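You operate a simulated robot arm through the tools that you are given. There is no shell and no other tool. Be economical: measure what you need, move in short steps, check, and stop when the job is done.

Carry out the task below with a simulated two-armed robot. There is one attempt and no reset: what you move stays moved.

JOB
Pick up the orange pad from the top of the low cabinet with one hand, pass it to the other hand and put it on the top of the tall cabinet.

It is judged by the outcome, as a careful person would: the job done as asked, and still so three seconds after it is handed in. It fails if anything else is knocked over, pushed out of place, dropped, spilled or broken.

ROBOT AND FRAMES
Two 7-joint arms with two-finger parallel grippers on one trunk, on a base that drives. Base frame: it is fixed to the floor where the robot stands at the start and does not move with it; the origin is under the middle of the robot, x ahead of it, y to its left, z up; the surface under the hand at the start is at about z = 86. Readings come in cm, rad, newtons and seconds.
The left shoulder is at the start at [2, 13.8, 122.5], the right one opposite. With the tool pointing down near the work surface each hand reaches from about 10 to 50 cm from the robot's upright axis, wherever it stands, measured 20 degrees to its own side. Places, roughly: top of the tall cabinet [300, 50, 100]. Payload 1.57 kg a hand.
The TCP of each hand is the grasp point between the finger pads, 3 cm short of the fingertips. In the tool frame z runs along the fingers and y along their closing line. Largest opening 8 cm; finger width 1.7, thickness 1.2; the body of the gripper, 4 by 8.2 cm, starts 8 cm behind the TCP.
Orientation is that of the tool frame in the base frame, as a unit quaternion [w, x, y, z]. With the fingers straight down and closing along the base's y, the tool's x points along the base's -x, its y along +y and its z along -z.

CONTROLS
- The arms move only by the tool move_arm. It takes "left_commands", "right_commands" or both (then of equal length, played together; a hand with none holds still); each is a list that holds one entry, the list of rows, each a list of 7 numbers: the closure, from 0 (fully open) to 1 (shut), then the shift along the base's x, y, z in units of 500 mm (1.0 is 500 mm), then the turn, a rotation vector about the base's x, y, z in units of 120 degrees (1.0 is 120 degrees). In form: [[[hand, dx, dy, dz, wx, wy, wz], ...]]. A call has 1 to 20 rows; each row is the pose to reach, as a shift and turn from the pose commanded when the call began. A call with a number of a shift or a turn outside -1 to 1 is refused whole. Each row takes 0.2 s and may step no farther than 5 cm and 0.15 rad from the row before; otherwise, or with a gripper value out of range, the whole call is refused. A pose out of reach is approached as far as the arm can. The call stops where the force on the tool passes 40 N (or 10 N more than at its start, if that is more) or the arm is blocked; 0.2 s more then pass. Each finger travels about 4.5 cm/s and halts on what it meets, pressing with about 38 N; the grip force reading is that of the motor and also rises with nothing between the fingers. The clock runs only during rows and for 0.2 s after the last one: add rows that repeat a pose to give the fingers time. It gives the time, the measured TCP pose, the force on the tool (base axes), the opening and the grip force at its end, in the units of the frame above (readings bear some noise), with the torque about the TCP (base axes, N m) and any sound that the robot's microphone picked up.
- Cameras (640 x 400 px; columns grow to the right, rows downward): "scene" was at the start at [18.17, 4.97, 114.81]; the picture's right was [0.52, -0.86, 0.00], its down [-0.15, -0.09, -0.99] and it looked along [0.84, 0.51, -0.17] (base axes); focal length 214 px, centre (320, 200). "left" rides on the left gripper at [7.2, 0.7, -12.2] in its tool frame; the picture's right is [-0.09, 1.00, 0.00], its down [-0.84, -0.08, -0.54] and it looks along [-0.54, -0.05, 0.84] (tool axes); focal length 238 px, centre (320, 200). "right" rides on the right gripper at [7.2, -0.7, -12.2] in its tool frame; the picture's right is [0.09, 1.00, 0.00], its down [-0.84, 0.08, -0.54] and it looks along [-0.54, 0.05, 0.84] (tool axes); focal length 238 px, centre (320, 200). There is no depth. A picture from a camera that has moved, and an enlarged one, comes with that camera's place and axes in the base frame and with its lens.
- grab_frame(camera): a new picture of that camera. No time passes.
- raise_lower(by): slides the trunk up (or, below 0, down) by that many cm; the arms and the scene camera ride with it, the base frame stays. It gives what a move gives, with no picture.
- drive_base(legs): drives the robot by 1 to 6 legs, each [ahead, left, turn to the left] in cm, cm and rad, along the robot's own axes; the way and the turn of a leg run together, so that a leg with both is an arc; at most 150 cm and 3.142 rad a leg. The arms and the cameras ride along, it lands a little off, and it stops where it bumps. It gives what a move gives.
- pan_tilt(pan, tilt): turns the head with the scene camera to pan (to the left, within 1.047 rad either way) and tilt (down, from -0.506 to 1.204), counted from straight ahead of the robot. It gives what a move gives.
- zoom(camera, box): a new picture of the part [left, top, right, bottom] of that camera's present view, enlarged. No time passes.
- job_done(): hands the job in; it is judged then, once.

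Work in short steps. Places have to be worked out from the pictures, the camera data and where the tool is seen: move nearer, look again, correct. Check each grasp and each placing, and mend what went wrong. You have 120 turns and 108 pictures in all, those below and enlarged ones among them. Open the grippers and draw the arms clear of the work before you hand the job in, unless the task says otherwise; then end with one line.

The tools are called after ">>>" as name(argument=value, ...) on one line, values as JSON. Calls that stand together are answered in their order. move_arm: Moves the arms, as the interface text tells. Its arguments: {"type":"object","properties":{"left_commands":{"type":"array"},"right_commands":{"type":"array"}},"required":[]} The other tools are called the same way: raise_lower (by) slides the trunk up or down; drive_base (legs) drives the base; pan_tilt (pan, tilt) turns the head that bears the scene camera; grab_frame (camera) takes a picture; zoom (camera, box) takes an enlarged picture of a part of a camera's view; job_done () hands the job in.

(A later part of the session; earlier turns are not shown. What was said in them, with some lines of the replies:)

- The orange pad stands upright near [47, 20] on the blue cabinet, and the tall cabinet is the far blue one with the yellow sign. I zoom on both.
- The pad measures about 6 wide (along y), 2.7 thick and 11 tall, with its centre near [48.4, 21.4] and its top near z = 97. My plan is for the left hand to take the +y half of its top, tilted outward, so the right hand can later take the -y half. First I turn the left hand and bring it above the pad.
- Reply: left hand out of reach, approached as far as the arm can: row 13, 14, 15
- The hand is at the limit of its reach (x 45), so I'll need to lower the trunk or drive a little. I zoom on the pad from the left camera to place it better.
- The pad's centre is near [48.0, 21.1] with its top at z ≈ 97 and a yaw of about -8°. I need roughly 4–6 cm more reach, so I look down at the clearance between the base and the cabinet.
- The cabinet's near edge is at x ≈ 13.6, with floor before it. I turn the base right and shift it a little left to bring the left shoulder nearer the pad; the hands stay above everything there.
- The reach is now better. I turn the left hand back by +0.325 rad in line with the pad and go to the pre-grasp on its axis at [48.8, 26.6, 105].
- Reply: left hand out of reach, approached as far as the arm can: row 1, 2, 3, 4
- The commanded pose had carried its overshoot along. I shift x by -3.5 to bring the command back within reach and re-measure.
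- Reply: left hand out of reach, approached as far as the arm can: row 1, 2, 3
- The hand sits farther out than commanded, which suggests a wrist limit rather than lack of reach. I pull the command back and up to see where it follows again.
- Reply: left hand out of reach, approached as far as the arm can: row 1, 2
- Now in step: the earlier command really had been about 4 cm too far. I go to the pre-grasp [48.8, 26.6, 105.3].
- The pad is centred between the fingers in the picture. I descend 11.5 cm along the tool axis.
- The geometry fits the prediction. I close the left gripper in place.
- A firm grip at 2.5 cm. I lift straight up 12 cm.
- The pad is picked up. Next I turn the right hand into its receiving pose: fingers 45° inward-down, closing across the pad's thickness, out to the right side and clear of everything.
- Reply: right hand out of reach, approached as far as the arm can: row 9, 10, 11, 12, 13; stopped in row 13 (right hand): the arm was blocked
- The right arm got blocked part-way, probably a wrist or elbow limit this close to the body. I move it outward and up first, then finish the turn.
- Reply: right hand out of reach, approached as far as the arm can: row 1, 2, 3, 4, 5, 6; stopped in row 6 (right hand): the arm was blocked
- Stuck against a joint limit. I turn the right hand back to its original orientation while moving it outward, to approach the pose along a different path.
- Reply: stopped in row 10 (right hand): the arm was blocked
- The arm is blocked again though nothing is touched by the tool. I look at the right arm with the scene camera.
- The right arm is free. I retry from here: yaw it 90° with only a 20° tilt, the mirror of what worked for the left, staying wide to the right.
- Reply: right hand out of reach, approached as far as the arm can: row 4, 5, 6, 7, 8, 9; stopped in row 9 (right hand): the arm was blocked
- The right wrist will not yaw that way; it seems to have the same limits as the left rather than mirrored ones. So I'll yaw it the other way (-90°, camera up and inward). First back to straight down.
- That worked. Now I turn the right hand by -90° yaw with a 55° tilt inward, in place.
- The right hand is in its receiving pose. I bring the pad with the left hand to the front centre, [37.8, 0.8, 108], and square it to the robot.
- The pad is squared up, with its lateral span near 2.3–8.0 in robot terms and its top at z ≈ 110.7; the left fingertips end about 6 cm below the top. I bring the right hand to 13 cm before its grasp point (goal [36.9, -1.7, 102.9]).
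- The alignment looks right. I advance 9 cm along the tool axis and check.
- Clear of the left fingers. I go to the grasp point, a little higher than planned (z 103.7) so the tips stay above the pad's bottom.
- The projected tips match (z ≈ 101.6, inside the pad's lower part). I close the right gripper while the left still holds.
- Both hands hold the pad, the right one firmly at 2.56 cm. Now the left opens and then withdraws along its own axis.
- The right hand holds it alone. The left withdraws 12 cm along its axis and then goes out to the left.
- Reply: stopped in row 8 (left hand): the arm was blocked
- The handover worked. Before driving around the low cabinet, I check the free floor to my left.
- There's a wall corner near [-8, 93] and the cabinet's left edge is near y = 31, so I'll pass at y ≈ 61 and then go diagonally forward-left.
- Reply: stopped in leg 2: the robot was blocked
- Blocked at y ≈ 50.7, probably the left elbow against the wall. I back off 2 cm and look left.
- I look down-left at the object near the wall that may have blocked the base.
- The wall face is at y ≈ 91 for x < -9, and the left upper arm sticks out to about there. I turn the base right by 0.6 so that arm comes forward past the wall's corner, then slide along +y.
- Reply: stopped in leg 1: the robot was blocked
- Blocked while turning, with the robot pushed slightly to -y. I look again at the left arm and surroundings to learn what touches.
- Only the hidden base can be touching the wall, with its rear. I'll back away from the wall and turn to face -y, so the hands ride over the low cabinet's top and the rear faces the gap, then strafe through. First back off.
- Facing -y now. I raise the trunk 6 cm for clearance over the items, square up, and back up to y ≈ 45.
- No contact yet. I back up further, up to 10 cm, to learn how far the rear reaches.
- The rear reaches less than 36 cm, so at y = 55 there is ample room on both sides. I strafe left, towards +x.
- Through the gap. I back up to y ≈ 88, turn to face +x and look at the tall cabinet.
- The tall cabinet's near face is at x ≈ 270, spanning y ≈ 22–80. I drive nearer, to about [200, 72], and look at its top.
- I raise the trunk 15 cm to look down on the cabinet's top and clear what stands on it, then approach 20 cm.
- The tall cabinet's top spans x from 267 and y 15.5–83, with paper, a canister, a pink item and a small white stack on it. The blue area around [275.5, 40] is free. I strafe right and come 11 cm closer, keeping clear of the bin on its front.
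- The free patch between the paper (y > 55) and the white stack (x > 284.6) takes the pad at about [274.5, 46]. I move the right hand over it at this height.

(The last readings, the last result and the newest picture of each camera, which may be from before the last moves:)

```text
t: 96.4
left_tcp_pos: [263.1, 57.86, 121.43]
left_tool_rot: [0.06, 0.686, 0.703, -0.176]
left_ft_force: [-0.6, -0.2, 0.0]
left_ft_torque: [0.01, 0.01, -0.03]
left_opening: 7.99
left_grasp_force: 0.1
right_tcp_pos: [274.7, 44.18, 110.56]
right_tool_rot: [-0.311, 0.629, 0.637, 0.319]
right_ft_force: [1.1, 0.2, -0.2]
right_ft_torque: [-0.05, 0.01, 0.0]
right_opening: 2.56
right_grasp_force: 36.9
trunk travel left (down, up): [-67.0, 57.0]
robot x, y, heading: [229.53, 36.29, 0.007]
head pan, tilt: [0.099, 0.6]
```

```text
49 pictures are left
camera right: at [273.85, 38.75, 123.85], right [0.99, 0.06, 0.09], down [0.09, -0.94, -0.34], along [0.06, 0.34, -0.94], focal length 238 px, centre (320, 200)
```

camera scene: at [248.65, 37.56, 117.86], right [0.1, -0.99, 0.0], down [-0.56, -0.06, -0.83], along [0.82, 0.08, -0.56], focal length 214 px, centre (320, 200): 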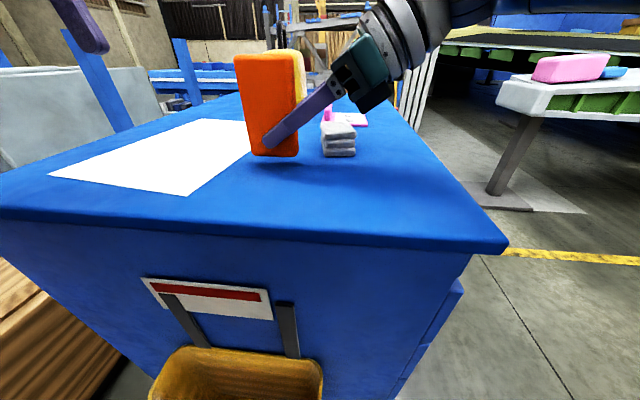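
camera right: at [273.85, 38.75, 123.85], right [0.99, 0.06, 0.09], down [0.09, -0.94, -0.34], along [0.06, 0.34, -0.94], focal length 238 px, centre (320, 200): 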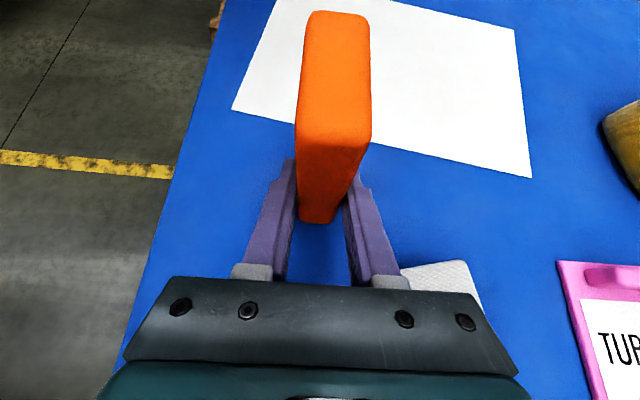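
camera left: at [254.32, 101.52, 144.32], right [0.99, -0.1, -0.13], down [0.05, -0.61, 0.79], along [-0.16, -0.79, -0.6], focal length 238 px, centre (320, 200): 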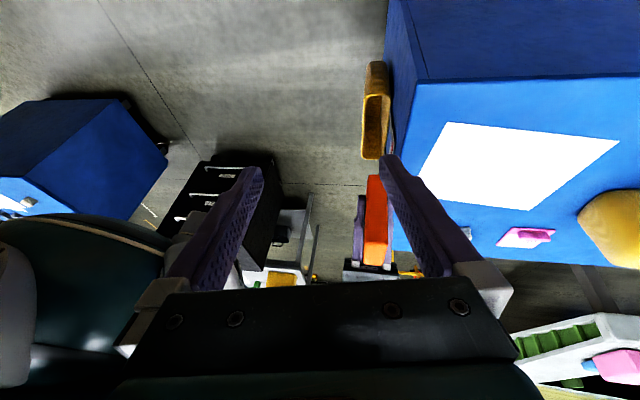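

The pad is well inside the free patch, with its bottom about 6–7 cm above the top. I lower 3.5 cm with the arm and look.

>>> move_arm(right_commands=[[[1, 0, 0, -0.014, 0, 0, 0], [1, 0, 0, -0.028, 0, 0, 0], [1, 0, 0, -0.042, 0, 0, 0], [1, 0, 0, -0.056, 0, 0, 0], [1, 0, 0, -0.07, 0, 0, 0], [1, 0, 0, -0.07, 0, 0, 0]]])

>>> zoom(camera="scene", box=[200, 80, 360, 180])

```text
t: 97.4
left_tcp_pos: [262.96, 57.74, 121.31]
left_tool_rot: [0.06, 0.687, 0.702, -0.176]
left_ft_force: [-0.9, 0.2, 0.3]
left_ft_torque: [0.01, -0.04, 0.03]
left_opening: 7.99
left_grasp_force: 0.1
right_tcp_pos: [274.64, 44.42, 108.84]
right_tool_rot: [-0.314, 0.626, 0.636, 0.323]
right_ft_force: [-3.3, -6.4, 11.2]
right_ft_torque: [-0.45, 0.29, 0.03]
right_opening: 2.53
right_grasp_force: 36.6
trunk travel left (down, up): [-67.0, 57.0]
robot x, y, heading: [229.42, 36.32, 0.003]
head pan, tilt: [0.099, 0.6]
stopped in row 4 (right hand): the force on the tool passed its limit at 46 N (the readings are from after the stop); the commanded pose is now the measured one
```

```text
4.00 times, centred on (280, 130) of scene
camera zoom: at [248.65, 37.43, 117.86], right [0.1, -0.99, 0.0], down [-0.56, -0.06, -0.83], along [0.82, 0.08, -0.56], focal length 858 px, centre (480, 480)
```

zoom: 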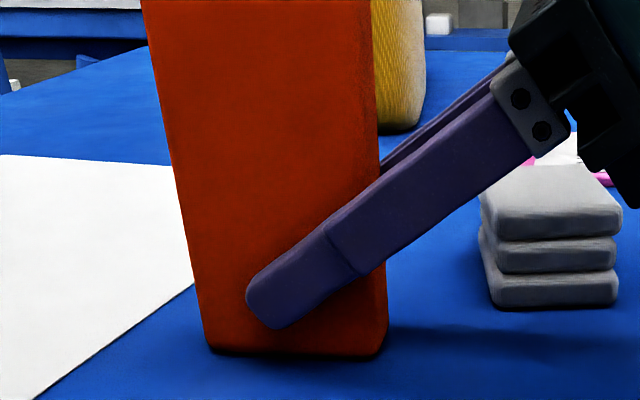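

Contact came at TCP z 108.8, and parallax between the two views gives a cabinet top at z ≈ 104.9, so the pad's bottom is resting on it. The white stack sits close behind, so I open only part-way (about 4.8 cm) to release.

>>> move_arm(right_commands=[[[0.7, 0, 0, 0, 0, 0, 0], [0.55, 0, 0, 0, 0, 0, 0], [0.4, 0, 0, 0, 0, 0, 0], [0.4, 0, 0, 0, 0, 0, 0], [0.4, 0, 0, 0, 0, 0, 0]]])

>>> zoom(camera="scene", box=[200, 50, 440, 200])

>>> grab_frame(camera="right")

```text
t: 98.6
left_tcp_pos: [263.06, 57.9, 121.42]
left_tool_rot: [0.061, 0.687, 0.703, -0.175]
left_ft_force: [-0.1, 0.7, -0.3]
left_ft_torque: [-0.02, -0.02, -0.05]
left_opening: 7.99
left_grasp_force: 0.1
right_tcp_pos: [274.51, 44.44, 108.81]
right_tool_rot: [-0.314, 0.626, 0.637, 0.322]
right_ft_force: [0.0, 0.4, -0.1]
right_ft_torque: [0.02, 0.02, -0.02]
right_opening: 4.81
right_grasp_force: 0.1
trunk travel left (down, up): [-67.0, 57.0]
robot x, y, heading: [229.67, 36.4, 0.003]
head pan, tilt: [0.099, 0.6]
```

```text
2.67 times, centred on (320, 125) of scene
camera zoom: at [248.63, 37.53, 117.85], right [0.1, -0.99, 0.0], down [-0.56, -0.06, -0.83], along [0.82, 0.08, -0.56], focal length 572 px, centre (320, 400)
```

zoom: 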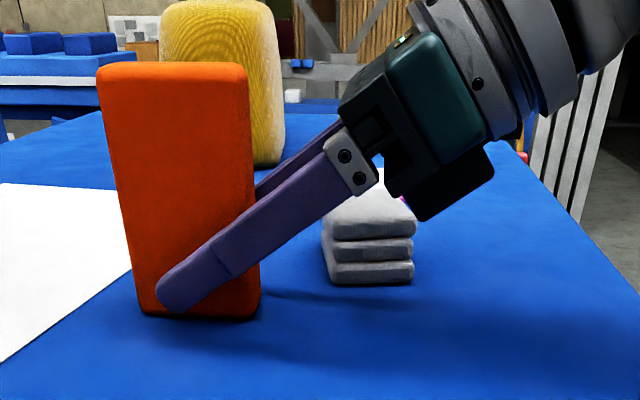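

```text
46 pictures are left
camera right: at [273.84, 38.87, 121.85], right [0.99, 0.06, 0.09], down [0.09, -0.93, -0.35], along [0.06, 0.36, -0.93], focal length 238 px, centre (320, 200)
```

right: 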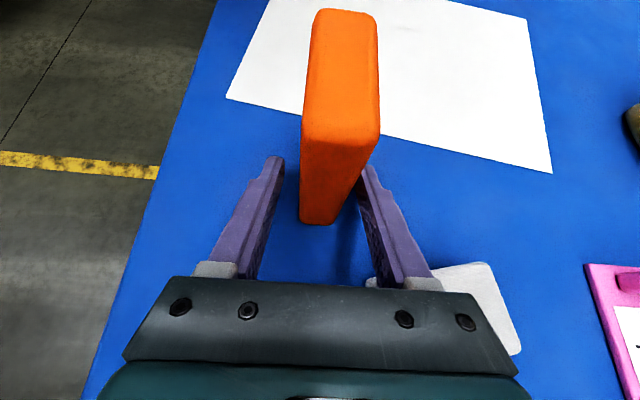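

Released: the forces are zero and the pad stands upright. The far finger is nearer the pad, so I shift 0.6 cm in +x and then withdraw back along the tool axis.

>>> move_arm(right_commands=[[[0.4, 0.012, 0, 0, 0, 0, 0], [0.4, 0.012, -0.016, 0.014, 0, 0, 0], [0.4, 0.012, -0.048, 0.04, 0, 0, 0], [0.4, 0.012, -0.096, 0.076, 0, 0, 0], [0.4, 0.012, -0.144, 0.112, 0, 0, 0], [0.4, 0.0, -0.2, 0.16, 0, 0, 0], [0.4, -0.06, -0.25, 0.2, 0, 0, 0], [0.4, -0.06, -0.25, 0.2, 0, 0, 0]]])

>>> grab_frame(camera="scene")

```text
t: 100.4
left_tcp_pos: [262.98, 57.79, 121.39]
left_tool_rot: [0.061, 0.687, 0.703, -0.175]
left_ft_force: [0.4, -0.2, 0.4]
left_ft_torque: [0.02, -0.01, 0.0]
left_opening: 8.02
left_grasp_force: 0.1
right_tcp_pos: [271.56, 31.84, 118.33]
right_tool_rot: [-0.315, 0.625, 0.637, 0.322]
right_ft_force: [0.0, 0.7, -0.3]
right_ft_torque: [-0.03, 0.03, -0.02]
right_opening: 4.79
right_grasp_force: 0.0
trunk travel left (down, up): [-67.0, 57.0]
robot x, y, heading: [229.41, 36.06, 0.004]
head pan, tilt: [0.099, 0.6]
```

```text
45 pictures are left
camera scene: at [248.63, 37.52, 117.85], right [0.1, -0.99, 0.0], down [-0.56, -0.06, -0.83], along [0.82, 0.08, -0.56], focal length 214 px, centre (320, 200)
```

scene: 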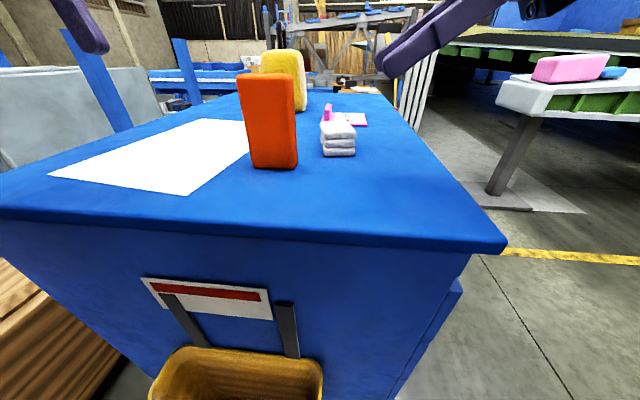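

The pad stands on the tall cabinet and everything else is undisturbed. I raise the trunk, back the robot off, open the right gripper fully and take a last look.

>>> raise_lower(by=10)

>>> drive_base(legs=[[-30, 0, 0]])

>>> move_arm(right_commands=[[[0, 0, 0, 0, 0, 0, 0], [0, 0, 0, 0, 0, 0, 0], [0, 0, 0, 0, 0, 0, 0]]])

>>> grab_frame(camera="scene")

```text
t: 101.7
left_tcp_pos: [263.01, 57.76, 131.43]
left_tool_rot: [0.06, 0.687, 0.702, -0.176]
left_ft_force: [1.1, 0.3, -0.4]
left_ft_torque: [-0.01, 0.01, 0.01]
left_opening: 7.99
left_grasp_force: 0.0
right_tcp_pos: [271.57, 32.14, 128.37]
right_tool_rot: [-0.314, 0.625, 0.637, 0.322]
right_ft_force: [-0.5, 0.3, -0.3]
right_ft_torque: [0.01, 0.04, 0.02]
right_opening: 4.79
right_grasp_force: 0.0
trunk travel left (down, up): [-77.0, 47.0]
robot x, y, heading: [229.42, 36.47, 0.004]
head pan, tilt: [0.099, 0.6]
```

```text
t: 103.7
left_tcp_pos: [233.11, 57.75, 131.34]
left_tool_rot: [0.06, 0.688, 0.702, -0.176]
left_ft_force: [0.3, 0.2, 0.2]
left_ft_torque: [-0.04, -0.01, -0.02]
left_opening: 8.0
left_grasp_force: 0.0
right_tcp_pos: [241.61, 31.84, 128.38]
right_tool_rot: [-0.314, 0.626, 0.636, 0.324]
right_ft_force: [0.1, 0.6, 1.0]
right_ft_torque: [0.03, 0.02, 0.0]
right_opening: 4.79
right_grasp_force: 0.0
trunk travel left (down, up): [-77.0, 47.0]
robot x, y, heading: [199.86, 36.37, -0.004]
head pan, tilt: [0.099, 0.6]
```

```text
t: 104.5
left_tcp_pos: [233.19, 57.67, 131.4]
left_tool_rot: [0.06, 0.688, 0.702, -0.175]
left_ft_force: [-0.5, 0.2, -0.5]
left_ft_torque: [-0.02, 0.03, -0.07]
left_opening: 8.01
left_grasp_force: 0.0
right_tcp_pos: [241.69, 31.76, 128.4]
right_tool_rot: [-0.315, 0.626, 0.636, 0.324]
right_ft_force: [-0.1, 0.6, 0.3]
right_ft_torque: [-0.03, -0.02, -0.01]
right_opening: 7.99
right_grasp_force: 0.1
trunk travel left (down, up): [-77.0, 47.0]
robot x, y, heading: [199.81, 36.45, -0.002]
head pan, tilt: [0.099, 0.6]
```

```text
44 pictures are left
camera scene: at [218.74, 37.44, 127.85], right [0.1, -1.0, 0.0], down [-0.56, -0.06, -0.83], along [0.82, 0.08, -0.56], focal length 214 px, centre (320, 200)
```

scene: 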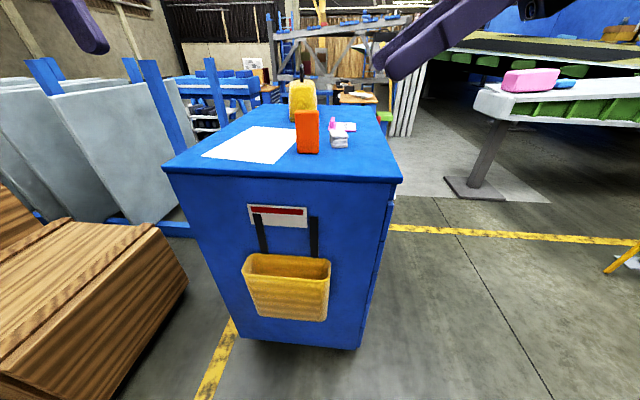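

The pad stands upright on the tall cabinet, both grippers are open and the arms are clear, so I hand the job in.

>>> job_done()

```text
The job is handed in.
```

The orange pad was picked up from the low cabinet with the left hand, passed to the right hand, and now stands upright on top of the tall cabinet; nothing was seen to be moved, though the base bumped the wall twice while driving.
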